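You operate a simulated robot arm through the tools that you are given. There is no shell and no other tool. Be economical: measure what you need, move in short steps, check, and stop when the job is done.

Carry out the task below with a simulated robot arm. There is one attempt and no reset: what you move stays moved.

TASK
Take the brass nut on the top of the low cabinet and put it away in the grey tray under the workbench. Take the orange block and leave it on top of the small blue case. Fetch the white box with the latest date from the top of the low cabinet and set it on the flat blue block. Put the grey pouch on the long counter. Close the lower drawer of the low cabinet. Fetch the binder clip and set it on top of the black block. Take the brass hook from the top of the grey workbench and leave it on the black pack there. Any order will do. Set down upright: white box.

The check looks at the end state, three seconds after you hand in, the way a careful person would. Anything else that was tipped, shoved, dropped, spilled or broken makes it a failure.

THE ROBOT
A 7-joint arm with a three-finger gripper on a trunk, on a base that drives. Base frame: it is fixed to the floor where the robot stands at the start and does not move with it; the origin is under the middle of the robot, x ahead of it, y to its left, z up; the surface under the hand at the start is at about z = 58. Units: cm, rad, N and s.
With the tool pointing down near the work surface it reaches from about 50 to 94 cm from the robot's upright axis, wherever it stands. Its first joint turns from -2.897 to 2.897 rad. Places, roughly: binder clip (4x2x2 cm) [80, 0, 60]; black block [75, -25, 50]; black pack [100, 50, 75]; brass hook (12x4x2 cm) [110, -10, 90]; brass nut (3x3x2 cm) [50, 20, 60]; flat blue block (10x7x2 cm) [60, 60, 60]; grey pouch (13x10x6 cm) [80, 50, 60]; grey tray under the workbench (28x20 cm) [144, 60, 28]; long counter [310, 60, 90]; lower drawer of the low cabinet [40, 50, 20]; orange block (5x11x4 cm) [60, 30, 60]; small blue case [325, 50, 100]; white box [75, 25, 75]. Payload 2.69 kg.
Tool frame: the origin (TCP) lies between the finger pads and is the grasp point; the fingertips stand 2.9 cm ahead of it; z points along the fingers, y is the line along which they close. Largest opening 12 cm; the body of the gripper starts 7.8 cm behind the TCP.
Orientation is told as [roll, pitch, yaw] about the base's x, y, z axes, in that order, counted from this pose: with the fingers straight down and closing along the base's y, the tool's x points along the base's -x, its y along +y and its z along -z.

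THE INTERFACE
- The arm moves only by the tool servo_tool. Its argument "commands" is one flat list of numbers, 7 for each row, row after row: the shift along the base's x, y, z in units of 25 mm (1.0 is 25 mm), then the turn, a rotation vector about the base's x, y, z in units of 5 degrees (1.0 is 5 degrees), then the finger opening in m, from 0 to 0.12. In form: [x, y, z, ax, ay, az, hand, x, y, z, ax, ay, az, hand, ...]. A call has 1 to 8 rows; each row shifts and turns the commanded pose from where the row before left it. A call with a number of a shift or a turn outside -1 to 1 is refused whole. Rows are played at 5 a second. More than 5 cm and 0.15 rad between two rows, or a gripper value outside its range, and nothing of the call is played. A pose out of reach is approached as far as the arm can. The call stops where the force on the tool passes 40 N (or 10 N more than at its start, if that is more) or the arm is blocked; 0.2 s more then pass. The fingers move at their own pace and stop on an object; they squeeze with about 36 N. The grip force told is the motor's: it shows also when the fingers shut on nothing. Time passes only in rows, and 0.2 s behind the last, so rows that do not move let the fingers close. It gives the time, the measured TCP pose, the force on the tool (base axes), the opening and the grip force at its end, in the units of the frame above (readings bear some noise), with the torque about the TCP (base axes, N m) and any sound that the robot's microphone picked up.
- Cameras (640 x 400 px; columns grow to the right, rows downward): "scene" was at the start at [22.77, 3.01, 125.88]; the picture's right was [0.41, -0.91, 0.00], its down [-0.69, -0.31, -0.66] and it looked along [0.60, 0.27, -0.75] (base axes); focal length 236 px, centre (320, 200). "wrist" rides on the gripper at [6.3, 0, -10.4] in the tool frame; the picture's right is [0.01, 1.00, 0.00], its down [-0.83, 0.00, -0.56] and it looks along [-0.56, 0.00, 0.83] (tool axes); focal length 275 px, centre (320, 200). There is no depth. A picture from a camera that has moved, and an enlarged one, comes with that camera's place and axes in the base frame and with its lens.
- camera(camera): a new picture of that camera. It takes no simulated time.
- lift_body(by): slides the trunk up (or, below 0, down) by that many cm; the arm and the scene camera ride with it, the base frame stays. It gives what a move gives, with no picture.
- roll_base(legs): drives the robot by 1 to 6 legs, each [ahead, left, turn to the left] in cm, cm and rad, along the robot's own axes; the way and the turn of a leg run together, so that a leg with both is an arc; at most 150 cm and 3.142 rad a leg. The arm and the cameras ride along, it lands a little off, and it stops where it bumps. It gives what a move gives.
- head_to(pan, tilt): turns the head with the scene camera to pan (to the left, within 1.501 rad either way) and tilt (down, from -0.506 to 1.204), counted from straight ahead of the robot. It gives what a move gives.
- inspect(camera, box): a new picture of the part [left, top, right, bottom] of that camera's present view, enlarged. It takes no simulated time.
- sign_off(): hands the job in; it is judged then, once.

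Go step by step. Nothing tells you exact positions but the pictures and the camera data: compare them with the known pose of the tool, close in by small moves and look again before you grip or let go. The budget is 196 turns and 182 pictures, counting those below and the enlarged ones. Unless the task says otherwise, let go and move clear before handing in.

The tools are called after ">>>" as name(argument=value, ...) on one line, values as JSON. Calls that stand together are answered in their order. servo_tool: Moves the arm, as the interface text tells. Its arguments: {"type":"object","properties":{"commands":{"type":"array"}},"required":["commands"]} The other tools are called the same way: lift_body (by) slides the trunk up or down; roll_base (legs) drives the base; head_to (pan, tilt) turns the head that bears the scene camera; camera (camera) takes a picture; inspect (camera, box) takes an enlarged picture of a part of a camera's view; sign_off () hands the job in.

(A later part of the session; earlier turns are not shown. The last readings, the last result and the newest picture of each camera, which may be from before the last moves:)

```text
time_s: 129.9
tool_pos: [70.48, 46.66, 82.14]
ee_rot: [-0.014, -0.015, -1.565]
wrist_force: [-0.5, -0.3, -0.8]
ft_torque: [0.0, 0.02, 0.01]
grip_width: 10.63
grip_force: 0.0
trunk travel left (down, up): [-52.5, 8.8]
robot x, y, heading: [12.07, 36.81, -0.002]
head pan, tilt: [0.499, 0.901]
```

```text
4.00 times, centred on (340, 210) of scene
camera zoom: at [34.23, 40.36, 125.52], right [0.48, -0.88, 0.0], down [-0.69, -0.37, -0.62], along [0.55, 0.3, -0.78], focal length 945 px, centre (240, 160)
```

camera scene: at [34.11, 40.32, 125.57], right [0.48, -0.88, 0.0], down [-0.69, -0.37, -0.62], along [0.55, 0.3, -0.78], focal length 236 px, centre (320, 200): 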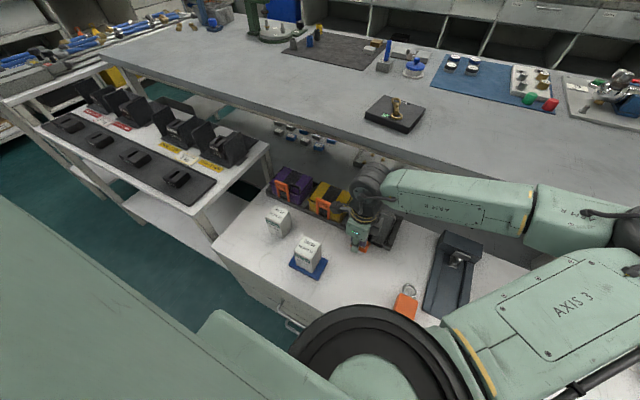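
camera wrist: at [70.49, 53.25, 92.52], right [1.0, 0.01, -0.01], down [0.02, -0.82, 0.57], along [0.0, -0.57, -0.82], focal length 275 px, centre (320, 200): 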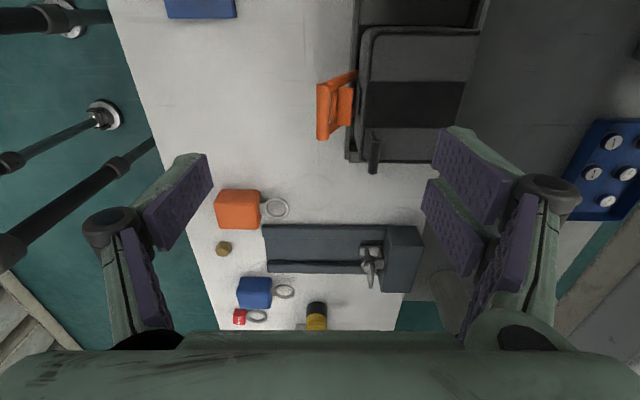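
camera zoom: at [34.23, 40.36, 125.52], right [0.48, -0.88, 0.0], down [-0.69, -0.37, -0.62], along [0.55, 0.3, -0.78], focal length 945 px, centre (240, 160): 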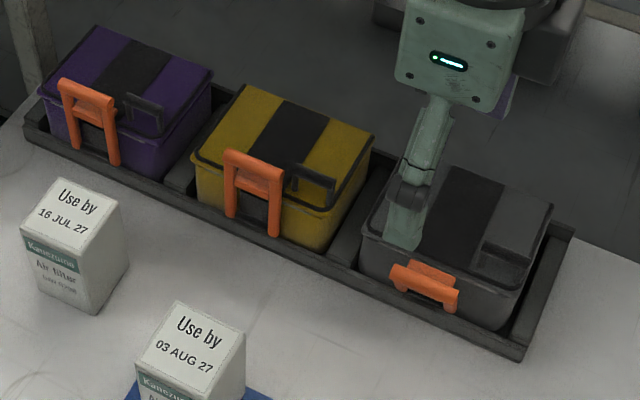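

The lever now stays open and the pouch sits flat in its slot. I grip the pouch again as before.

>>> servo_tool(commands=[0.88, 0.3, 0, 0, 0, 0, 0.12, 0.88, 0.3, 0, 0, 0, 0, 0.12, 0.88, 0.3, 0, 0, 0, 0, 0.12, 0.88, 0.12, -0.6, 0, 0, 0, 0.12, 0, 0, -1, 0, 0, 0, 0.12, 0, 0, -1, 0, 0, 0, 0.12, 0, 0, -1, 0, 0, 0, 0.12])

>>> camera(camera="wrist")

>>> inspect(camera="scene", box=[300, 160, 460, 260])

```text
time_s: 131.5
tool_pos: [79.42, 48.9, 73.22]
ee_rot: [-0.014, -0.011, -1.564]
wrist_force: [-0.3, 0.2, -0.7]
ft_torque: [-0.01, -0.03, 0.02]
grip_width: 11.99
grip_force: 0.1
trunk travel left (down, up): [-52.5, 8.8]
robot x, y, heading: [11.71, 36.93, 0.007]
head pan, tilt: [0.499, 0.901]
```

```text
81 pictures are left
camera wrist: at [79.41, 55.43, 83.54], right [1.0, 0.01, -0.01], down [0.02, -0.82, 0.57], along [0.0, -0.57, -0.82], focal length 275 px, centre (320, 200)
```

wrist: 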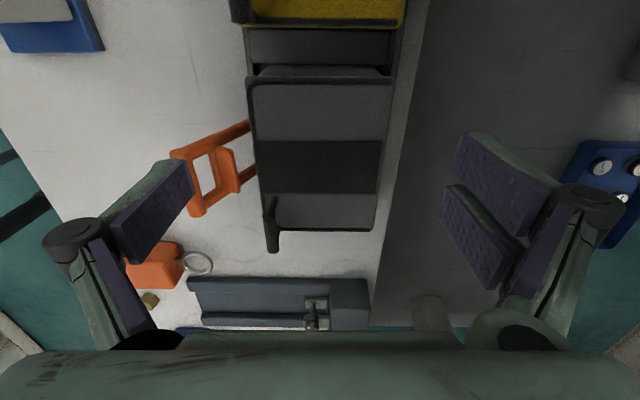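

```text
4.00 times, centred on (380, 210) of scene
camera zoom: at [34.25, 40.36, 125.52], right [0.48, -0.88, 0.0], down [-0.69, -0.37, -0.62], along [0.55, 0.3, -0.78], focal length 945 px, centre (80, 160)
```

zoom: 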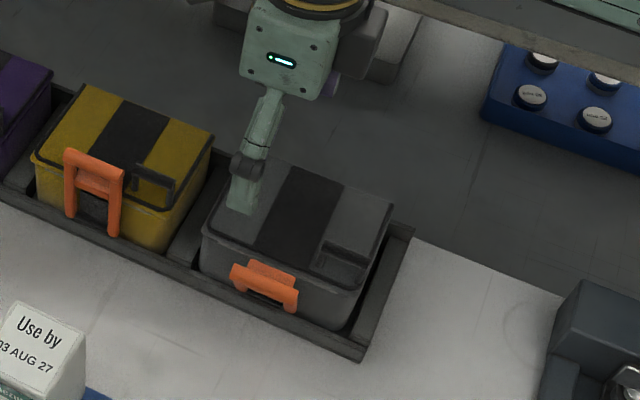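

The lever has folded fully out, so I can grip the pouch at its centre, with the front finger between the lever's legs.

>>> servo_tool(commands=[0.16, -0.7, 0, 0, 0, 0, 0.12, 0, -0.7, 0, 0, 0, 0, 0.12, 0, 0, -1, 0, 0, 0, 0.12, 0, 0, -1, 0, 0, 0, 0.12])

>>> camera(camera="wrist")

>>> inspect(camera="scene", box=[330, 190, 430, 255])

```text
time_s: 132.5
tool_pos: [79.65, 45.62, 68.11]
ee_rot: [-0.013, -0.014, -1.564]
wrist_force: [0.2, 0.8, -0.1]
ft_torque: [-0.01, -0.02, 0.02]
grip_width: 11.99
grip_force: 0.0
trunk travel left (down, up): [-52.5, 8.8]
robot x, y, heading: [11.73, 37.26, 0.002]
head pan, tilt: [0.499, 0.901]
```

```text
79 pictures are left
camera wrist: at [79.68, 52.09, 78.36], right [1.0, 0.01, -0.01], down [0.02, -0.82, 0.57], along [0.0, -0.57, -0.82], focal length 275 px, centre (320, 200)
```

wrist: 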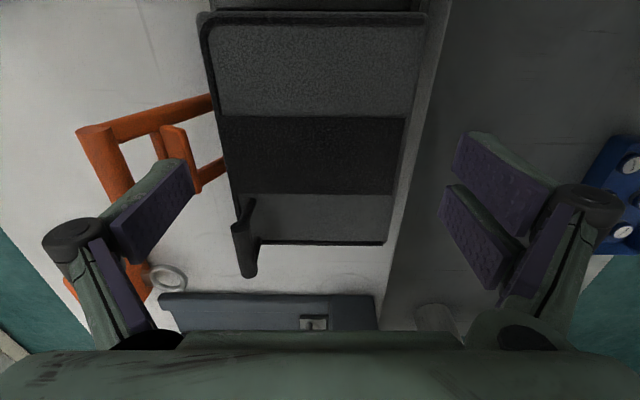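

```text
6.15 times, centred on (380, 222) of scene
camera zoom: at [34.26, 40.36, 125.52], right [0.48, -0.88, 0.0], down [-0.69, -0.37, -0.62], along [0.55, 0.3, -0.78], focal length 1454 px, centre (-49, 62)
```

zoom: 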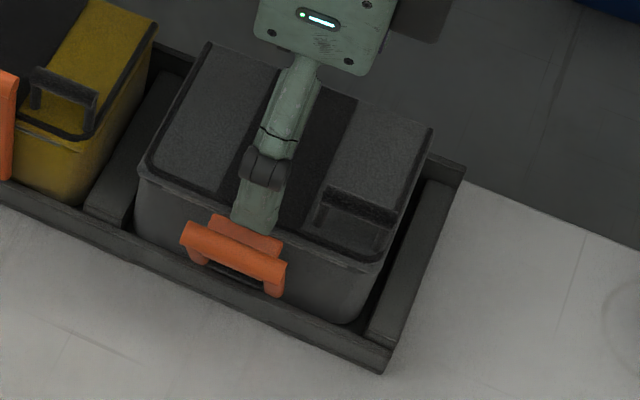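

>>> servo_tool(commands=[0.04, -0.2, -0.6, 0, 0, 0, 0.12, 0, 0, -0.6, 0, 0, 0, 0.12, 0, 0, -0.5, 0, 0, 0, 0.12])

>>> camera(camera="wrist")

```text
time_s: 133.1
tool_pos: [79.82, 45.21, 66.73]
ee_rot: [-0.009, -0.007, -1.562]
wrist_force: [-2.9, -2.7, 27.8]
ft_torque: [0.01, 1.81, 0.2]
grip_width: 12.02
grip_force: 0.0
trunk travel left (down, up): [-52.5, 8.8]
robot x, y, heading: [12.28, 36.91, -0.006]
head pan, tilt: [0.499, 0.901]
stopped in row 2: the force on the tool passed its limit at 57 N (the readings are from after the stop); the commanded pose is now the measured one
```

```text
77 pictures are left
camera wrist: at [79.77, 51.78, 77.14], right [1.0, 0.01, -0.01], down [0.02, -0.83, 0.56], along [0.0, -0.56, -0.83], focal length 275 px, centre (320, 200)
```

wrist: 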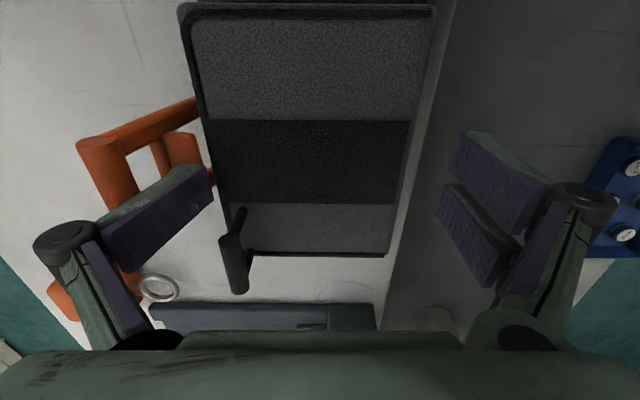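

The front finger touched the tongue. I rise a bit, narrow the opening to 10.8 cm, and try again.

>>> servo_tool(commands=[0, 0, 0.8, 0, 0, 0, 0.12, -0.04, 0, 0, 0, 0, 0, 0.108, 0, 0, 0, 0, 0, 0, 0.108])

>>> inspect(camera="wrist", box=[60, 60, 300, 260])

>>> servo_tool(commands=[0, 0, -0.5, 0, 0, 0, 0.108, 0, 0, -0.4, 0, 0, 0, 0.108, 0, 0, -0.4, 0, 0, 0, 0.108])

```text
time_s: 133.9
tool_pos: [79.77, 45.28, 68.51]
ee_rot: [-0.012, -0.009, -1.563]
wrist_force: [-0.4, 0.8, -0.7]
ft_torque: [0.01, 0.02, 0.03]
grip_width: 10.81
grip_force: 0.0
trunk travel left (down, up): [-52.5, 8.8]
robot x, y, heading: [12.18, 37.13, 0.001]
head pan, tilt: [0.499, 0.901]
```

```text
2.00 times, centred on (180, 160) of wrist
camera zoom: at [79.74, 51.76, 78.83], right [1.0, 0.01, -0.01], down [0.02, -0.83, 0.56], along [0.0, -0.56, -0.83], focal length 551 px, centre (600, 280)
```

zoom: 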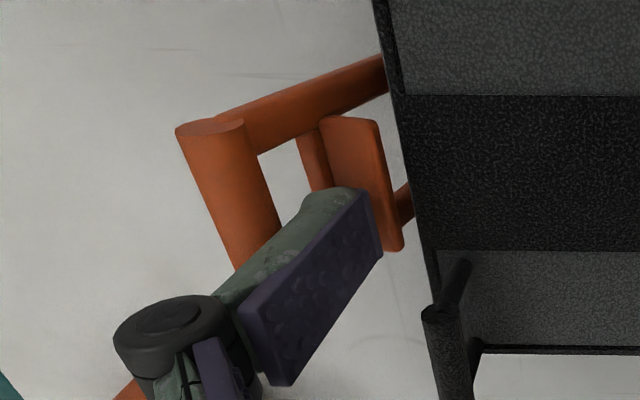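

```text
time_s: 134.5
tool_pos: [79.6, 45.37, 66.81]
ee_rot: [-0.013, -0.01, -1.563]
wrist_force: [-3.4, -1.7, 16.8]
ft_torque: [0.0, 1.17, 0.13]
grip_width: 12.05
grip_force: 7.1
trunk travel left (down, up): [-52.5, 8.8]
robot x, y, heading: [11.97, 37.04, 0.0]
head pan, tilt: [0.499, 0.901]
stopped in row 3: the force on the tool passed its limit at 50 N (the readings are from after the stop); the commanded pose is now the measured one
```

The tongue is still in the way; I use the place beside the lever as before.

>>> servo_tool(commands=[0, 0, 1, 0, 0, 0, 0.12, 0, 0.8, 0, 0, 0, 0, 0.12, 0, 0.8, 0, 0, 0, 0, 0.12, -0.05, 0, -0.6, 0, 0, 0, 0.12, 0, 0, -0.6, 0, 0, 0, 0.12, 0, 0, -0.7, 0, 0, 0, 0.12, 0, 0, -0.4, 0, 0, 0, 0.12])

>>> camera(camera="wrist")

```text
time_s: 136.1
tool_pos: [79.51, 49.27, 63.44]
ee_rot: [-0.012, -0.008, -1.56]
wrist_force: [1.1, -0.3, 0.3]
ft_torque: [0.02, 0.03, 0.0]
grip_width: 11.98
grip_force: 0.0
trunk travel left (down, up): [-52.5, 8.8]
robot x, y, heading: [12.15, 37.12, 0.0]
head pan, tilt: [0.499, 0.901]
```

```text
75 pictures are left
camera wrist: at [79.55, 55.8, 73.73], right [1.0, 0.01, -0.01], down [0.02, -0.83, 0.56], along [0.0, -0.56, -0.83], focal length 275 px, centre (320, 200)
```

wrist: 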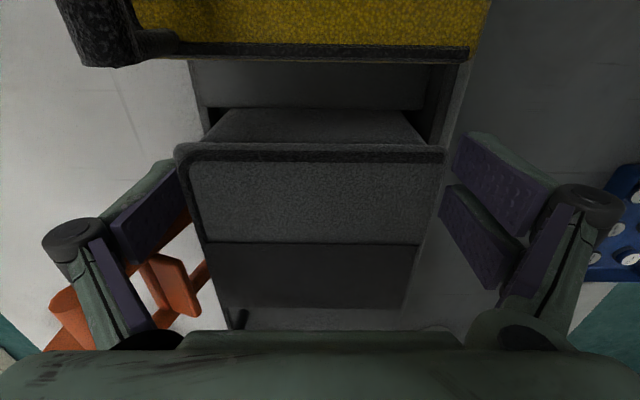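

>>> servo_tool(commands=[-0.1, 0, 0, 0, 0, 0, 0.1, 0, 0, 0, 0, 0, 0, 0.0, 0, 0, 0, 0, 0, 0, 0.0, 0, 0, 0, 0, 0, 0, 0.0])

>>> servo_tool(commands=[0, 0, 0.15, 0, 0, 0, 0, 0, 0, 0.15, 0, 0, 0, 0])

>>> servo_tool(commands=[0, 0, 0.2, 0, 0, 0, 0, 0, 0, 0.2, 0, 0, 0, 0])

>>> inspect(camera="scene", box=[300, 160, 460, 260])

```text
time_s: 137.1
tool_pos: [79.7, 49.39, 63.63]
ee_rot: [-0.003, -0.008, -1.564]
wrist_force: [28.6, 4.5, 12.9]
ft_torque: [0.4, -0.63, -0.35]
grip_width: 10.1
grip_force: 36.3
trunk travel left (down, up): [-52.5, 8.8]
robot x, y, heading: [12.37, 36.76, -0.001]
head pan, tilt: [0.499, 0.901]
```

```text
time_s: 137.6
tool_pos: [79.58, 49.4, 63.64]
ee_rot: [-0.008, -0.007, -1.563]
wrist_force: [7.5, 3.9, -14.6]
ft_torque: [-0.45, 0.29, -0.14]
grip_width: 10.07
grip_force: 36.2
trunk travel left (down, up): [-52.5, 8.8]
robot x, y, heading: [11.84, 37.02, 0.001]
head pan, tilt: [0.499, 0.901]
stopped in row 2: the force on the tool passed its limit at 44 N (the readings are from after the stop); the commanded pose is now the measured one
```

```text
time_s: 138.0
tool_pos: [79.57, 49.43, 63.57]
ee_rot: [-0.011, -0.007, -1.566]
wrist_force: [12.6, 5.7, -25.0]
ft_torque: [-0.18, 0.65, 0.15]
grip_width: 10.08
grip_force: 35.2
trunk travel left (down, up): [-52.5, 8.8]
robot x, y, heading: [12.22, 36.62, -0.003]
head pan, tilt: [0.499, 0.901]
stopped in row 1: the force on the tool passed its limit at 46 N (the readings are from after the stop); the commanded pose is now the measured one
```

```text
4.00 times, centred on (380, 210) of scene
camera zoom: at [34.54, 40.47, 125.44], right [0.48, -0.88, 0.0], down [-0.69, -0.38, -0.62], along [0.54, 0.3, -0.79], focal length 945 px, centre (80, 160)
```

zoom: 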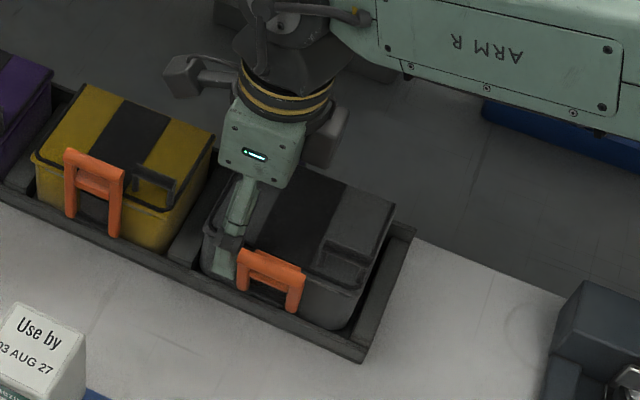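

Possibly the fingertips clamp the rack's walls (top z≈60.6). I grip 1.6 cm higher, on the pouch's lid only.

>>> servo_tool(commands=[0, 0, 0, 0, 0, 0, 0.12, 0, 0, 0, 0, 0, 0, 0.12, 0, 0, 0.64, 0, 0, 0, 0.12, 0, 0, 0, 0, 0, 0, 0.0, 0, 0, 0, 0, 0, 0, 0.0, 0, 0, 0, 0, 0, 0, 0.0])

>>> servo_tool(commands=[0, 0, 0.15, 0, 0, 0, 0, 0, 0, 0.15, 0, 0, 0, 0])

>>> servo_tool(commands=[0, 0, 0.3, 0, 0, 0, 0, 0, 0, 0.3, 0, 0, 0, 0])

>>> inspect(camera="scene", box=[300, 160, 460, 260])

```text
time_s: 139.4
tool_pos: [79.31, 49.16, 65.49]
ee_rot: [-0.009, -0.007, -1.566]
wrist_force: [-7.5, -0.7, 5.9]
ft_torque: [-0.21, 0.91, -0.06]
grip_width: 9.57
grip_force: 29.8
trunk travel left (down, up): [-52.5, 8.8]
robot x, y, heading: [11.96, 36.98, -0.001]
head pan, tilt: [0.499, 0.901]
```

```text
time_s: 140.0
tool_pos: [79.45, 49.33, 66.18]
ee_rot: [-0.009, -0.005, -1.563]
wrist_force: [-7.3, 1.1, -7.8]
ft_torque: [0.08, 0.68, 0.19]
grip_width: 9.58
grip_force: 36.0
trunk travel left (down, up): [-52.5, 8.8]
robot x, y, heading: [11.99, 36.89, 0.0]
head pan, tilt: [0.499, 0.901]
```

```text
time_s: 140.6
tool_pos: [79.37, 49.2, 67.82]
ee_rot: [-0.008, -0.006, -1.564]
wrist_force: [-9.7, 0.1, -6.7]
ft_torque: [0.12, 0.83, 0.15]
grip_width: 9.56
grip_force: 35.6
trunk travel left (down, up): [-52.5, 8.8]
robot x, y, heading: [12.03, 36.93, 0.001]
head pan, tilt: [0.499, 0.901]
```

```text
4.00 times, centred on (380, 210) of scene
camera zoom: at [34.3, 40.4, 125.51], right [0.48, -0.88, 0.0], down [-0.69, -0.37, -0.62], along [0.55, 0.3, -0.78], focal length 945 px, centre (80, 160)
```

zoom: 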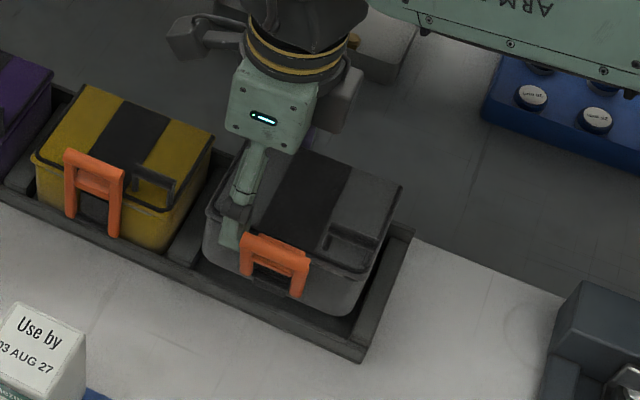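

It lifts now; the lever belongs to the pouch. I raise it further.

>>> servo_tool(commands=[0, 0, 0.5, 0, 0, 0, 0, 0, 0, 0.6, 0, 0, 0, 0, 0, 0, 0.7, 0, 0, 0, 0, 0, 0, 0.8, 0, 0, 0, 0])

>>> camera(camera="wrist")

>>> inspect(camera="scene", box=[300, 140, 460, 240])

```text
time_s: 141.6
tool_pos: [79.42, 49.38, 74.46]
ee_rot: [-0.006, -0.007, -1.565]
wrist_force: [-0.2, 1.0, -2.6]
ft_torque: [0.14, -0.01, -0.03]
grip_width: 9.56
grip_force: 35.5
trunk travel left (down, up): [-52.5, 8.8]
robot x, y, heading: [11.73, 36.66, -0.003]
head pan, tilt: [0.499, 0.901]
```

```text
72 pictures are left
camera wrist: at [79.36, 55.82, 84.74], right [1.0, 0.01, -0.01], down [0.01, -0.83, 0.56], along [0.0, -0.56, -0.83], focal length 275 px, centre (320, 200)
```

wrist: 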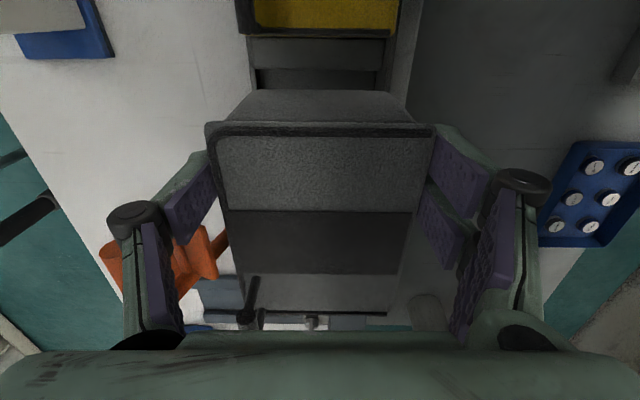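

```text
4.00 times, centred on (380, 190) of scene
camera zoom: at [34.3, 40.39, 125.52], right [0.48, -0.88, 0.0], down [-0.69, -0.37, -0.62], along [0.55, 0.3, -0.78], focal length 945 px, centre (80, 240)
```

zoom: 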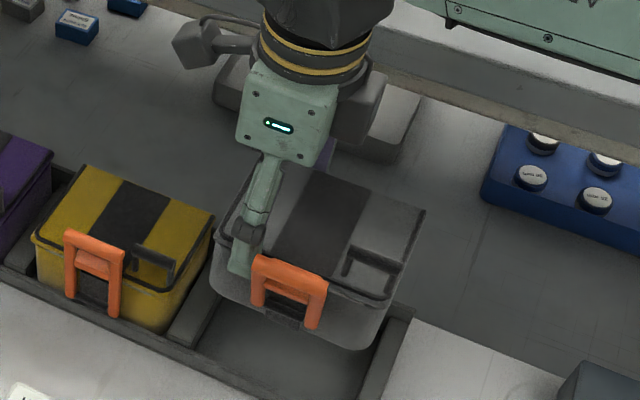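

The pouch is held level. I raise and retract it, then back off and drive to the right side of the room.

>>> servo_tool(commands=[-0.3, 0, 1, 0, 0, 0, 0, -0.3, 0, 1, 0, 0, 0, 0, -0.3, 0, 1, 0, 0, 0, 0, -0.3, 0, 1, 0, 0, 0, 0, -0.5, -0.2, 1, 0, 0, 0, 0, -0.5, -0.2, 1, 0, 0, 0, 0, -0.6, -0.4, 1, 0, 0, 0, 0, -0.6, -0.4, 1, 0, 0, 0, 0])

>>> servo_tool(commands=[-0.6, -0.5, 1, 0, 0, 0, 0, -0.6, -0.5, 1, 0, 0, 0, 0, -0.6, -0.5, 1, 0, 0, 0, 0, 0, -0.5, 1, 0, 0, 0, 0])

>>> roll_base(legs=[[-10, 0, 0], [0, -122, 0], [150, 0, 0], [40, 0, 0]])

>>> head_to(pan=0.9, tilt=0.5)

>>> camera(camera="scene")

>>> camera(camera="wrist")

```text
time_s: 143.4
tool_pos: [71.15, 46.31, 94.42]
ee_rot: [-0.007, -0.006, -1.566]
wrist_force: [0.6, -0.2, -3.4]
ft_torque: [0.1, 0.01, 0.02]
grip_width: 9.59
grip_force: 35.6
trunk travel left (down, up): [-52.5, 8.8]
robot x, y, heading: [12.19, 36.89, -0.002]
head pan, tilt: [0.499, 0.901]
```

```text
time_s: 144.4
tool_pos: [66.44, 41.33, 104.53]
ee_rot: [-0.009, -0.006, -1.565]
wrist_force: [0.0, 0.2, -3.6]
ft_torque: [0.12, 0.01, -0.01]
grip_width: 9.56
grip_force: 36.3
trunk travel left (down, up): [-52.5, 8.8]
robot x, y, heading: [11.68, 36.89, -0.002]
head pan, tilt: [0.499, 0.901]
```

```text
time_s: 164.3
tool_pos: [249.58, -86.2, 104.52]
ee_rot: [-0.008, -0.007, -1.587]
wrist_force: [-0.2, 0.1, -3.7]
ft_torque: [0.11, -0.05, -0.04]
grip_width: 9.6
grip_force: 36.2
trunk travel left (down, up): [-52.5, 8.8]
robot x, y, heading: [194.78, -89.46, -0.019]
head pan, tilt: [0.499, 0.901]
```

```text
time_s: 165.2
tool_pos: [249.38, -86.2, 104.41]
ee_rot: [-0.007, -0.007, -1.587]
wrist_force: [0.4, -0.3, -3.7]
ft_torque: [0.14, -0.04, -0.02]
grip_width: 9.59
grip_force: 35.8
trunk travel left (down, up): [-52.5, 8.8]
robot x, y, heading: [195.11, -89.51, -0.021]
head pan, tilt: [0.901, 0.499]
```

```text
70 pictures are left
camera scene: at [216.37, -82.92, 128.9], right [0.77, -0.64, 0.0], down [-0.31, -0.37, -0.88], along [0.56, 0.67, -0.48], focal length 236 px, centre (320, 200)
```

scene: 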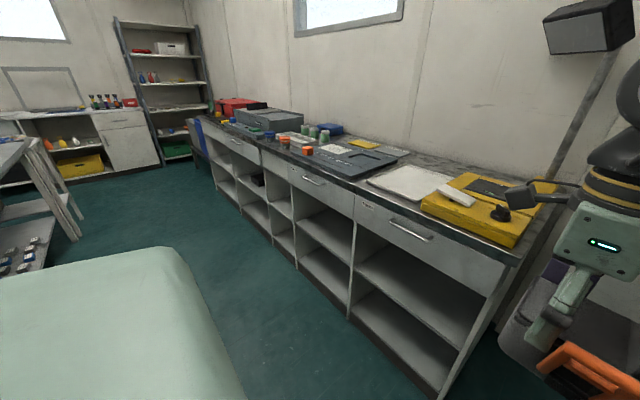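

```text
69 pictures are left
camera wrist: at [249.49, -79.78, 114.83], right [1.0, -0.01, -0.01], down [-0.01, -0.83, 0.56], along [-0.01, -0.56, -0.83], focal length 275 px, centre (320, 200)
```

wrist: 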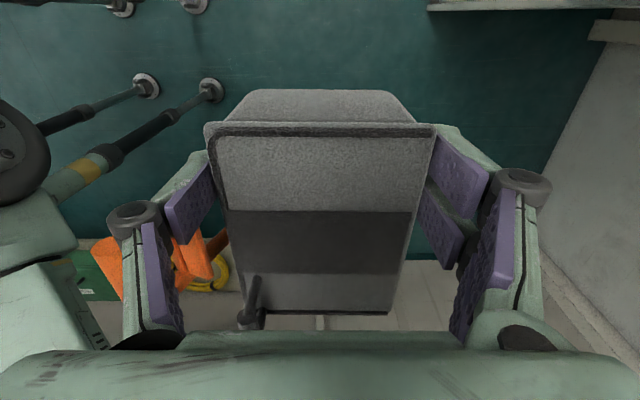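

>>> inspect(camera="scene", box=[190, 90, 350, 190])

>>> inspect(camera="scene", box=[300, 120, 560, 282])

```text
4.00 times, centred on (270, 140) of scene
camera zoom: at [216.37, -82.92, 128.9], right [0.77, -0.64, 0.0], down [-0.31, -0.37, -0.88], along [0.56, 0.67, -0.48], focal length 945 px, centre (520, 440)
```

zoom: 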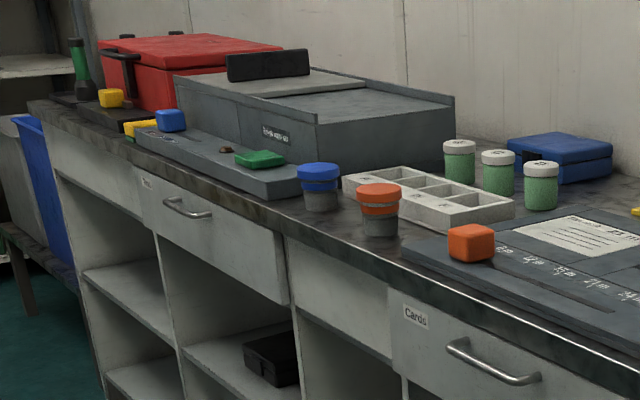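

```text
2.46 times, centred on (430, 201) of scene
camera zoom: at [216.37, -82.92, 128.9], right [0.77, -0.64, 0.0], down [-0.31, -0.37, -0.88], along [0.56, 0.67, -0.48], focal length 581 px, centre (49, 198)
```

zoom: 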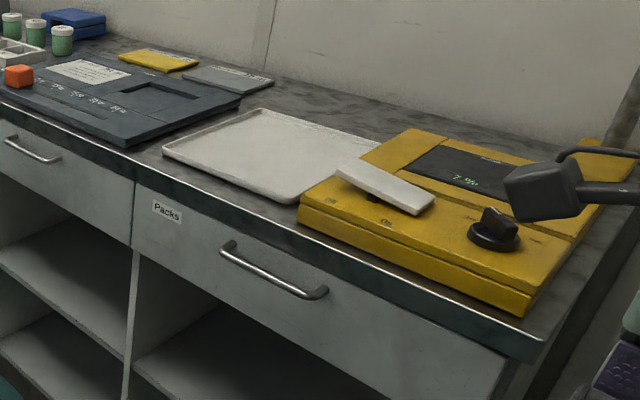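

The counter top is at about z≈86, front edge x≈282. There is a free strip behind the white tray near (337, -32). I drive there.

>>> roll_base(legs=[[22, 0, 0.02], [0, 57, 0]])

>>> head_to(pan=0.0, tilt=0.55)

>>> camera(camera="scene")

```text
time_s: 171.4
tool_pos: [271.94, -28.52, 104.46]
ee_rot: [-0.007, -0.008, -1.575]
wrist_force: [0.3, -0.2, -2.8]
ft_torque: [0.13, -0.05, 0.0]
grip_width: 9.57
grip_force: 35.3
trunk travel left (down, up): [-52.5, 8.8]
robot x, y, heading: [217.77, -32.69, -0.007]
head pan, tilt: [0.901, 0.499]
```

```text
time_s: 172.6
tool_pos: [271.93, -28.53, 104.44]
ee_rot: [-0.007, -0.007, -1.575]
wrist_force: [-0.3, -0.3, -2.7]
ft_torque: [0.16, -0.02, -0.02]
grip_width: 9.54
grip_force: 36.2
trunk travel left (down, up): [-52.5, 8.8]
robot x, y, heading: [217.27, -32.38, -0.01]
head pan, tilt: [0.0, 0.55]
```

```text
66 pictures are left
camera scene: at [242.11, -32.84, 128.44], right [-0.01, -1.0, 0.0], down [-0.52, 0.0, -0.85], along [0.85, -0.01, -0.52], focal length 236 px, centre (320, 200)
```

scene: 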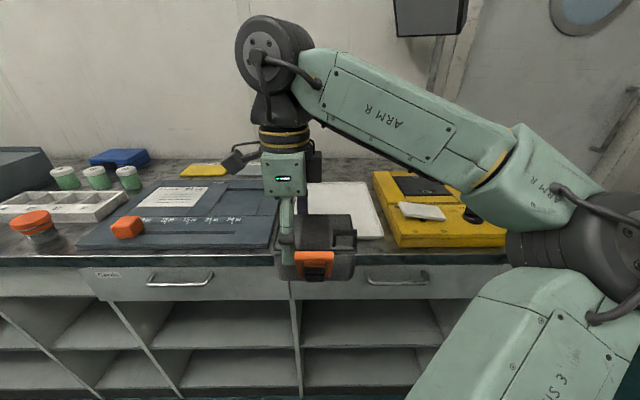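

>>> roll_base(legs=[[25, -3, 0.01]])

>>> servo_tool(commands=[1, -0.3, 0, 0, 0, 0, 0, 1, -0.3, 0, 0, 0, 0, 0, 1, -0.3, 0, 0, 0, 0, 0, 1, -0.3, 0, 0, 0, 0, 0, 1, -0.3, 0, 0, 0, 0, 0, 1, -0.3, 0, 0, 0, 0, 0, 1, 0, 0, 0, 0, 0, 0, 1, 0, 0, 0, 0, 0, 0])

>>> camera(camera="wrist")

>>> camera(camera="scene")

```text
time_s: 174.4
tool_pos: [296.8, -30.85, 104.53]
ee_rot: [-0.01, -0.006, -1.56]
wrist_force: [-0.2, -0.5, -3.2]
ft_torque: [0.14, -0.02, 0.02]
grip_width: 9.56
grip_force: 35.8
trunk travel left (down, up): [-52.5, 8.8]
robot x, y, heading: [242.24, -35.5, 0.007]
head pan, tilt: [0.0, 0.55]
```

```text
time_s: 176.2
tool_pos: [316.73, -35.25, 104.54]
ee_rot: [-0.009, -0.008, -1.561]
wrist_force: [0.5, 0.0, -4.5]
ft_torque: [0.12, -0.02, 0.03]
grip_width: 9.57
grip_force: 35.8
trunk travel left (down, up): [-52.5, 8.8]
robot x, y, heading: [242.0, -35.77, 0.007]
head pan, tilt: [0.0, 0.55]
```

```text
65 pictures are left
camera wrist: at [316.59, -28.77, 114.92], right [1.0, 0.01, -0.01], down [0.02, -0.83, 0.56], along [0.0, -0.56, -0.83], focal length 275 px, centre (320, 200)
```

wrist: 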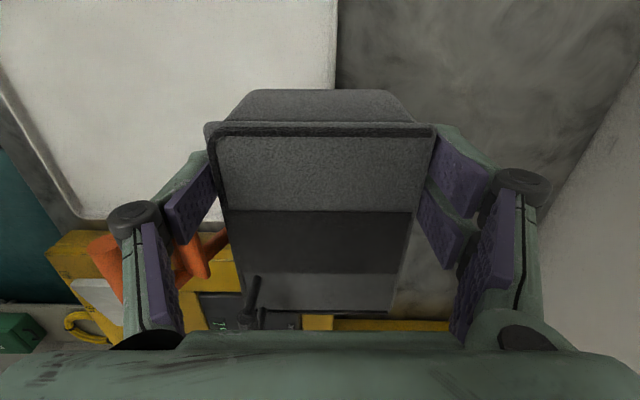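

```text
64 pictures are left
camera scene: at [266.96, -35.52, 128.44], right [0.0, -1.0, 0.0], down [-0.52, 0.0, -0.85], along [0.85, 0.0, -0.52], focal length 236 px, centre (320, 200)
```

scene: 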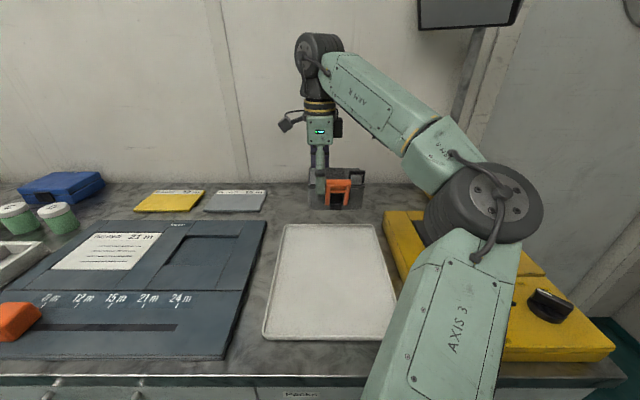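

The free strip runs from x≈319 to 347. I move the pouch to x≈331 and lower it.

>>> servo_tool(commands=[1, 0, 0, 0, 0, 0, 0, 1, 0, 0, 0, 0, 0, 0, 1, 0, 0, 0, 0, 0, 0, 1, 0, 0, 0, 0, 0, 0, 1, 0, 0, 0, 0, 0, 0, 0.8, 0, -0.8, 0, 0, 0, 0, 0, 0, -0.8, 0, 0, 0, 0])

>>> servo_tool(commands=[0, 0, -0.6, 0, 0, 0, 0, 0, 0, -0.4, 0, 0, 0, 0])

>>> inspect(camera="scene", box=[220, 100, 420, 225])

```text
time_s: 177.8
tool_pos: [330.66, -35.13, 100.33]
ee_rot: [-0.008, -0.008, -1.561]
wrist_force: [-0.2, -0.2, -2.8]
ft_torque: [0.12, -0.03, -0.04]
grip_width: 9.57
grip_force: 36.5
out of reach, approached as far as the arm can: row 5, 6, 7
trunk travel left (down, up): [-52.5, 8.8]
robot x, y, heading: [242.28, -35.17, 0.005]
head pan, tilt: [0.0, 0.55]
```

```text
time_s: 178.4
tool_pos: [331.62, -35.02, 98.32]
ee_rot: [-0.01, -0.006, -1.56]
wrist_force: [-0.3, -0.1, -3.6]
ft_torque: [0.17, 0.01, 0.0]
grip_width: 9.56
grip_force: 35.7
out of reach, approached as far as the arm can: row 1
trunk travel left (down, up): [-52.5, 8.8]
robot x, y, heading: [242.23, -35.54, 0.005]
head pan, tilt: [0.0, 0.55]
```

```text
3.20 times, centred on (320, 162) of scene
camera zoom: at [266.96, -35.53, 128.44], right [0.0, -1.0, 0.0], down [-0.52, 0.0, -0.85], along [0.85, 0.0, -0.52], focal length 756 px, centre (320, 320)
```

zoom: 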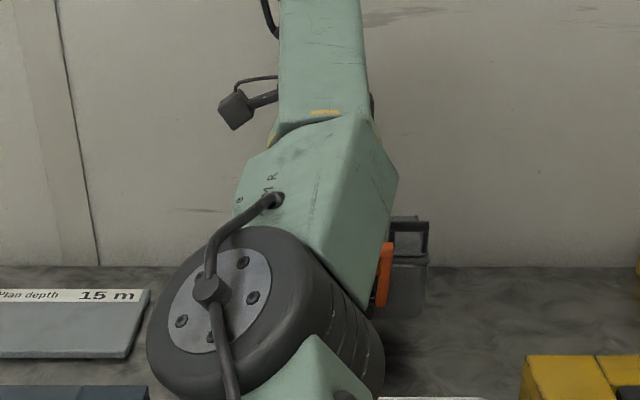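

>>> servo_tool(commands=[0, 0, -0.4, 0, 0, 0, 0, 0, 0, -0.4, 0, 0, 0, 0])

>>> servo_tool(commands=[0, 0, -0.2, 0, 0, 0, 0, 0, 0, -0.2, 0, 0, 0, 0])

>>> servo_tool(commands=[0, 0, -0.15, 0, 0, 0, 0])

>>> servo_tool(commands=[0, 0, -0.15, 0, 0, 0, 0])

```text
time_s: 179.0
tool_pos: [332.25, -35.08, 96.45]
ee_rot: [-0.011, -0.007, -1.56]
wrist_force: [0.4, -0.2, -3.8]
ft_torque: [0.1, -0.03, 0.01]
grip_width: 9.57
grip_force: 36.2
out of reach, approached as far as the arm can: row 1
trunk travel left (down, up): [-52.5, 8.8]
robot x, y, heading: [242.02, -35.91, 0.002]
head pan, tilt: [0.0, 0.55]
```

```text
time_s: 179.6
tool_pos: [332.6, -35.05, 95.74]
ee_rot: [-0.01, -0.006, -1.561]
wrist_force: [0.1, 0.0, -3.5]
ft_torque: [0.1, -0.02, -0.02]
grip_width: 9.57
grip_force: 36.2
out of reach, approached as far as the arm can: row 1
trunk travel left (down, up): [-52.5, 8.8]
robot x, y, heading: [242.24, -35.44, 0.006]
head pan, tilt: [0.0, 0.55]
```

```text
time_s: 180.0
tool_pos: [332.66, -35.12, 95.27]
ee_rot: [-0.009, -0.006, -1.56]
wrist_force: [0.4, -0.9, -3.8]
ft_torque: [0.13, -0.02, 0.0]
grip_width: 9.56
grip_force: 36.0
trunk travel left (down, up): [-52.5, 8.8]
robot x, y, heading: [242.02, -35.68, 0.0]
head pan, tilt: [0.0, 0.55]
```

```text
time_s: 180.4
tool_pos: [332.87, -35.06, 95.06]
ee_rot: [-0.008, -0.007, -1.564]
wrist_force: [-1.5, 1.2, 2.9]
ft_torque: [-0.45, -0.21, -0.12]
grip_width: 9.59
grip_force: 35.8
out of reach, approached as far as the arm can: row 1
trunk travel left (down, up): [-52.5, 8.8]
robot x, y, heading: [242.25, -35.47, 0.002]
head pan, tilt: [0.0, 0.55]
```

>>> servo_tool(commands=[-0.1, 0, -0.15, 0, 0, 0, 0])

>>> servo_tool(commands=[0, 0, -0.1, 0, 0, 0, 0])

>>> camera(camera="wrist")

```text
time_s: 180.8
tool_pos: [332.78, -35.05, 94.87]
ee_rot: [-0.007, -0.008, -1.565]
wrist_force: [-4.0, 1.6, 13.4]
ft_torque: [-0.78, -0.45, -0.28]
grip_width: 9.57
grip_force: 36.0
out of reach, approached as far as the arm can: row 1
trunk travel left (down, up): [-52.5, 8.8]
robot x, y, heading: [242.12, -35.64, 0.006]
head pan, tilt: [0.0, 0.55]
```

```text
time_s: 181.2
tool_pos: [332.65, -35.08, 95.0]
ee_rot: [-0.006, -0.005, -1.561]
wrist_force: [-3.9, 2.1, 26.7]
ft_torque: [-0.14, 0.42, -0.31]
grip_width: 9.58
grip_force: 36.4
trunk travel left (down, up): [-52.5, 8.8]
robot x, y, heading: [242.25, -35.66, 0.003]
head pan, tilt: [0.0, 0.55]
```

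```text
62 pictures are left
camera wrist: at [332.65, -28.6, 105.34], right [1.0, 0.01, -0.01], down [0.01, -0.83, 0.56], along [0.0, -0.56, -0.83], focal length 275 px, centre (320, 200)
```

wrist: 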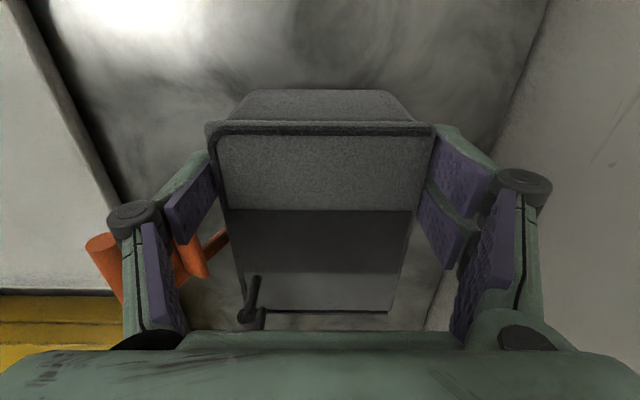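

Resting on the counter. I ease, open and rise, then pull back.

>>> servo_tool(commands=[0, 0, 0.15, 0, 0, 0, 0, 0, 0, 0, 0, 0, 0, 0.12, 0, 0, 0, 0, 0, 0, 0.12, 0, 0, 0.6, 0, 0, 0, 0.12, -0.1, 0, 1, 0, 0, 0, 0.12, -0.2, 0, 1, 0, 0, 0, 0.12, -0.4, 0, 1, 0, 0, 0, 0.12])

>>> servo_tool(commands=[-1, 0, 0.5, 0, 0, 0, 0.1, -1, 0, 0.5, 0, 0, 0, 0.08, -1, 0, 0, 0, 0, 0, 0.06, -1, 0, 0, 0, 0, 0, 0.06, -1, 0, 0, 0, 0, 0, 0.06, -1, 0, 0, 0, 0, 0, 0.06, -1, 0, 0, 0, 0, 0, 0.06, -1, 0, 0, 0, 0, 0, 0.06])

>>> camera(camera="scene")

```text
time_s: 182.8
tool_pos: [329.84, -34.65, 102.58]
ee_rot: [-0.007, -0.007, -1.561]
wrist_force: [-0.4, 0.5, -0.5]
ft_torque: [-0.05, 0.01, -0.01]
grip_width: 12.01
grip_force: 0.0
out of reach, approached as far as the arm can: row 5, 6
trunk travel left (down, up): [-52.5, 8.8]
robot x, y, heading: [242.57, -35.46, 0.001]
head pan, tilt: [0.0, 0.55]
```

```text
time_s: 184.6
tool_pos: [310.15, -34.85, 105.17]
ee_rot: [-0.006, -0.005, -1.561]
wrist_force: [-0.4, 0.7, -0.4]
ft_torque: [-0.02, 0.0, -0.01]
grip_width: 6.0
grip_force: 0.1
trunk travel left (down, up): [-52.5, 8.8]
robot x, y, heading: [242.34, -35.52, 0.006]
head pan, tilt: [0.0, 0.55]
```

```text
61 pictures are left
camera scene: at [266.9, -35.53, 128.45], right [0.0, -1.0, 0.0], down [-0.52, 0.0, -0.85], along [0.85, 0.0, -0.52], focal length 236 px, centre (320, 200)
```

scene: 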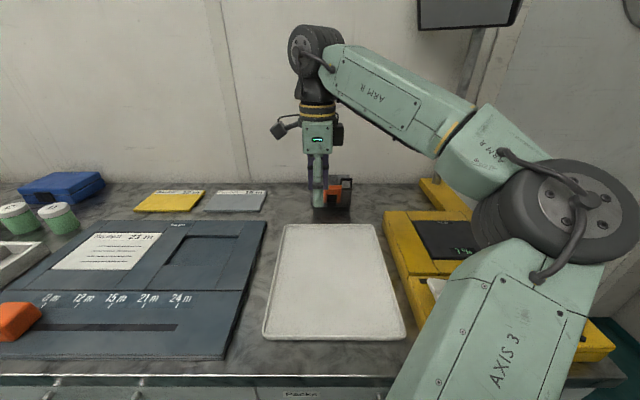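

The pouch stands on the counter. I turn the hand back, and drive around to the cabinet for the orange block.

>>> servo_tool(commands=[-0.6, 0, 0, 0, 0, 1, 0.06, -0.6, 0, 0, 0, 0, 1, 0.06, -0.6, 0, 0, 0, 0, 1, 0.06, -0.6, 0, 0, 0, 0, 1, 0.06, -0.6, 0, 0, 0, 0, 1, 0.06, -0.6, 0, 0, 0, 0, 1, 0.06, -0.6, 0, 0, 0, 0, 1, 0.06, -0.6, 0, 0, 0, 0, 1, 0.06])

>>> servo_tool(commands=[0, 0, 0, 0, 0, 1, 0.06, 0, 0, 0, 0, 0, 1, 0.06, 0, 0, 0, 0, 0, 1, 0.06, 0, 0, 0, 0, 0, 1, 0.06, 0, 0, 0, 0, 0, 1, 0.06, 0, 0, 0, 0, 0, 1, 0.06, 0, 0, 0, 0, 0, 1, 0.06, 0, 0, 0, 0, 0, 1, 0.06])

>>> servo_tool(commands=[0, 0, 0, 0, 0, 1, 0.08, 0, 0, 0, 0, 0, 0.9, 0.08])

>>> inspect(camera="scene", box=[0, 150, 400, 300])

>>> roll_base(legs=[[-25, 0, 0], [0, -54, 0], [-150, 0, 0], [-69, 0, 0], [0, 114, 0]])

>>> camera(camera="wrist")

```text
time_s: 186.4
tool_pos: [298.06, -34.88, 104.91]
ee_rot: [-0.006, -0.008, -0.859]
wrist_force: [-0.2, -0.3, -0.6]
ft_torque: [0.02, -0.01, 0.02]
grip_width: 6.01
grip_force: 0.0
trunk travel left (down, up): [-52.5, 8.8]
robot x, y, heading: [242.32, -35.42, 0.004]
head pan, tilt: [0.0, 0.55]
```

```text
time_s: 188.2
tool_pos: [298.11, -34.88, 105.11]
ee_rot: [-0.008, -0.008, -0.163]
wrist_force: [0.4, -0.6, -0.1]
ft_torque: [0.0, 0.0, -0.03]
grip_width: 6.0
grip_force: 0.1
trunk travel left (down, up): [-52.5, 8.8]
robot x, y, heading: [242.41, -35.54, 0.0]
head pan, tilt: [0.0, 0.55]
```

```text
time_s: 188.8
tool_pos: [298.12, -34.79, 104.91]
ee_rot: [-0.007, -0.006, 0.002]
wrist_force: [0.3, 0.1, 0.4]
ft_torque: [-0.03, 0.02, -0.02]
grip_width: 8.02
grip_force: 0.0
trunk travel left (down, up): [-52.5, 8.8]
robot x, y, heading: [242.29, -35.56, 0.007]
head pan, tilt: [0.0, 0.55]
```

```text
1.60 times, centred on (200, 225) of scene
camera zoom: at [266.91, -35.53, 128.45], right [0.0, -1.0, 0.0], down [-0.52, 0.0, -0.85], along [0.85, 0.0, -0.52], focal length 378 px, centre (512, 160)
```

zoom: 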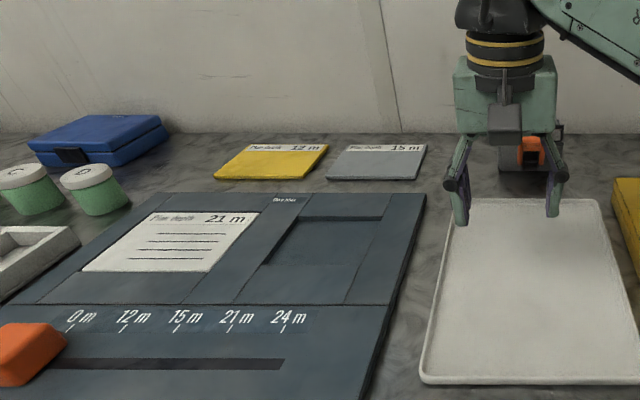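

```text
time_s: 214.2
tool_pos: [57.79, 26.47, 104.95]
ee_rot: [-0.006, -0.006, -0.048]
wrist_force: [0.6, -0.4, 0.4]
ft_torque: [0.0, 0.0, -0.03]
grip_width: 7.99
grip_force: 0.1
trunk travel left (down, up): [-52.5, 8.8]
robot x, y, heading: [1.84, 28.49, -0.045]
head pan, tilt: [0.0, 0.55]
```

```text
59 pictures are left
camera wrist: at [51.32, 26.88, 115.27], right [0.04, 1.0, -0.01], down [0.83, -0.03, 0.56], along [0.56, -0.03, -0.83], focal length 275 px, centre (320, 200)
```

wrist: 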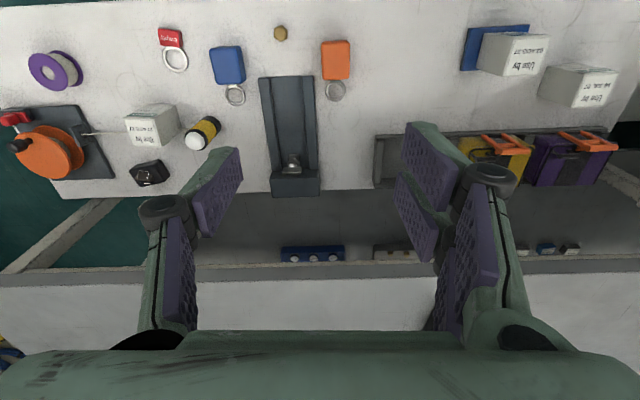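

The orange block is near (58, 28.8). I descend over it.

>>> servo_tool(commands=[0, 0.4, -1, 0, 0, 0.5, 0.08, 0, 0.5, -1, 0, 0, 0, 0.08, 0, 0, -1, 0, 0, 0, 0.08, 0, 0, -1, 0, 0, 0, 0.08, 0, 0, -1, 0, 0, 0, 0.08, 0, 0, -1, 0, 0, 0, 0.08, 0, 0, -1, 0, 0, 0, 0.08, 0, 0, -1, 0, 0, 0, 0.08])

>>> servo_tool(commands=[0, 0, -1, 0, 0, 0, 0.08, 0, 0, -1, 0, 0, 0, 0.08, 0, 0, -1, 0, 0, 0, 0.08, 0, 0, -1, 0, 0, 0, 0.08])

>>> camera(camera="wrist")

```text
time_s: 216.0
tool_pos: [57.79, 28.65, 85.02]
ee_rot: [-0.007, -0.008, -0.004]
wrist_force: [-0.1, 0.1, -0.2]
ft_torque: [-0.04, -0.01, 0.01]
grip_width: 8.02
grip_force: 0.1
trunk travel left (down, up): [-52.5, 8.8]
robot x, y, heading: [2.13, 28.5, -0.046]
head pan, tilt: [0.0, 0.55]
```

```text
time_s: 217.0
tool_pos: [57.58, 28.71, 75.01]
ee_rot: [-0.006, -0.007, -0.005]
wrist_force: [0.3, -1.0, -1.1]
ft_torque: [0.04, -0.01, -0.02]
grip_width: 8.0
grip_force: 0.1
trunk travel left (down, up): [-52.5, 8.8]
robot x, y, heading: [1.96, 28.52, -0.048]
head pan, tilt: [0.0, 0.55]
```

```text
58 pictures are left
camera wrist: at [51.21, 28.93, 85.36], right [0.0, 1.0, -0.01], down [0.83, 0.0, 0.56], along [0.56, -0.01, -0.83], focal length 275 px, centre (320, 200)
```

wrist: 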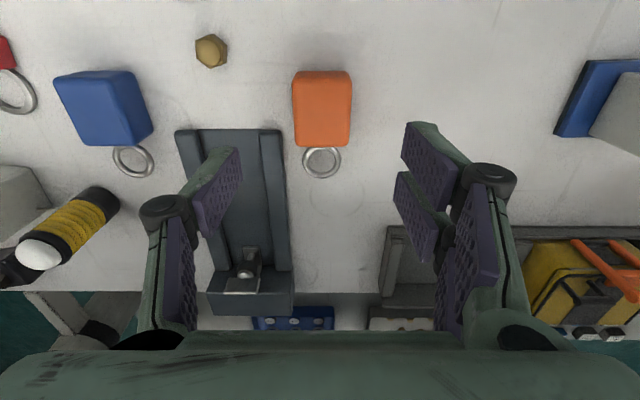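

>>> servo_tool(commands=[0.08, 0.08, -1, 0, 0, 0, 0.066, 0, 0, -1, 0, 0, 0, 0.066, 0, 0, -1, 0, 0, 0, 0.066, 0, 0, -1, 0, 0, 0, 0.066, 0, 0, -1, 0, 0, 0, 0.066, 0, 0, -0.4, 0, 0, 0, 0.066])

>>> camera(camera="wrist")

```text
time_s: 218.4
tool_pos: [57.86, 29.09, 61.29]
ee_rot: [-0.007, -0.007, -0.005]
wrist_force: [-0.1, 0.3, 0.3]
ft_torque: [0.02, -0.03, 0.02]
grip_width: 6.59
grip_force: 0.1
trunk travel left (down, up): [-52.5, 8.8]
robot x, y, heading: [2.26, 28.51, -0.045]
head pan, tilt: [0.0, 0.55]
```

```text
57 pictures are left
camera wrist: at [51.39, 29.05, 71.69], right [0.0, 1.0, -0.01], down [0.83, 0.0, 0.56], along [0.56, -0.01, -0.83], focal length 275 px, centre (320, 200)
```

wrist: 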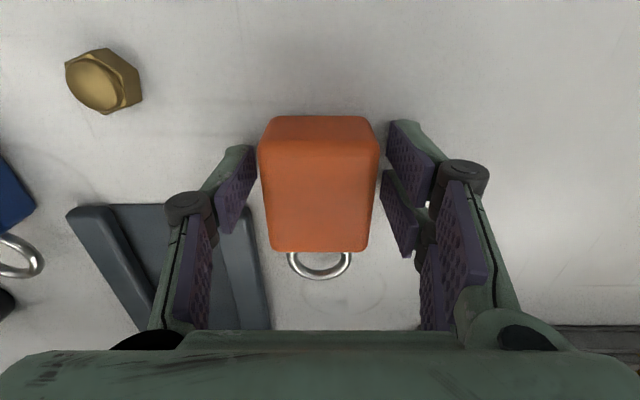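

>>> servo_tool(commands=[0, 0, 0, 0, 0, 0, 0.0, 0, 0, 0, 0, 0, 0, 0.0, 0, 0, 0, 0, 0, 0, 0.0, 0, 0, 0.4, 0, 0, 0, 0.0, 0, 0, 1, 0, 0, 0, 0.0, 0, 0, 1, 0, 0, 0, 0.0, 0, 0, 1, 0, 0, 0, 0.0, 0, 0, 1, 0, 0, 0, 0.0])

>>> servo_tool(commands=[0, 0, 1, 0, 0, 0, 0, 0, 0, 1, 0, 0, 0, 0, 0, 0, 1, 0, 0, 0, 0, 0, 0, 1, 0, 0, 0, 0, 0, 0, 1, 0, 0, 0, 0, 0, 0, 1, 0, 0, 0, 0, 0, 0, 1, 0, 0, 0, 0, 0, 0, 1, 0, 0, 0, 0])

>>> camera(camera="wrist")

```text
time_s: 220.2
tool_pos: [58.0, 28.68, 72.19]
ee_rot: [-0.008, -0.005, -0.005]
wrist_force: [-0.3, 0.1, -12.8]
ft_torque: [0.0, 0.12, -0.02]
grip_width: 4.98
grip_force: 35.8
trunk travel left (down, up): [-52.5, 8.8]
robot x, y, heading: [1.7, 28.58, -0.044]
head pan, tilt: [0.0, 0.55]
```

```text
time_s: 222.0
tool_pos: [58.11, 29.01, 92.62]
ee_rot: [-0.005, -0.004, -0.006]
wrist_force: [-0.4, 0.1, -12.2]
ft_torque: [0.02, 0.12, 0.01]
grip_width: 4.97
grip_force: 35.9
trunk travel left (down, up): [-52.5, 8.8]
robot x, y, heading: [1.93, 28.59, -0.044]
head pan, tilt: [0.0, 0.55]
```

```text
56 pictures are left
camera wrist: at [51.64, 29.12, 103.13], right [0.0, 1.0, -0.01], down [0.83, 0.0, 0.56], along [0.56, -0.01, -0.83], focal length 275 px, centre (320, 200)
```

wrist: 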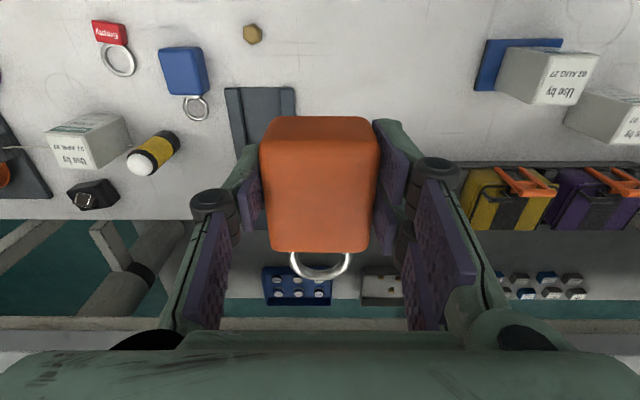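

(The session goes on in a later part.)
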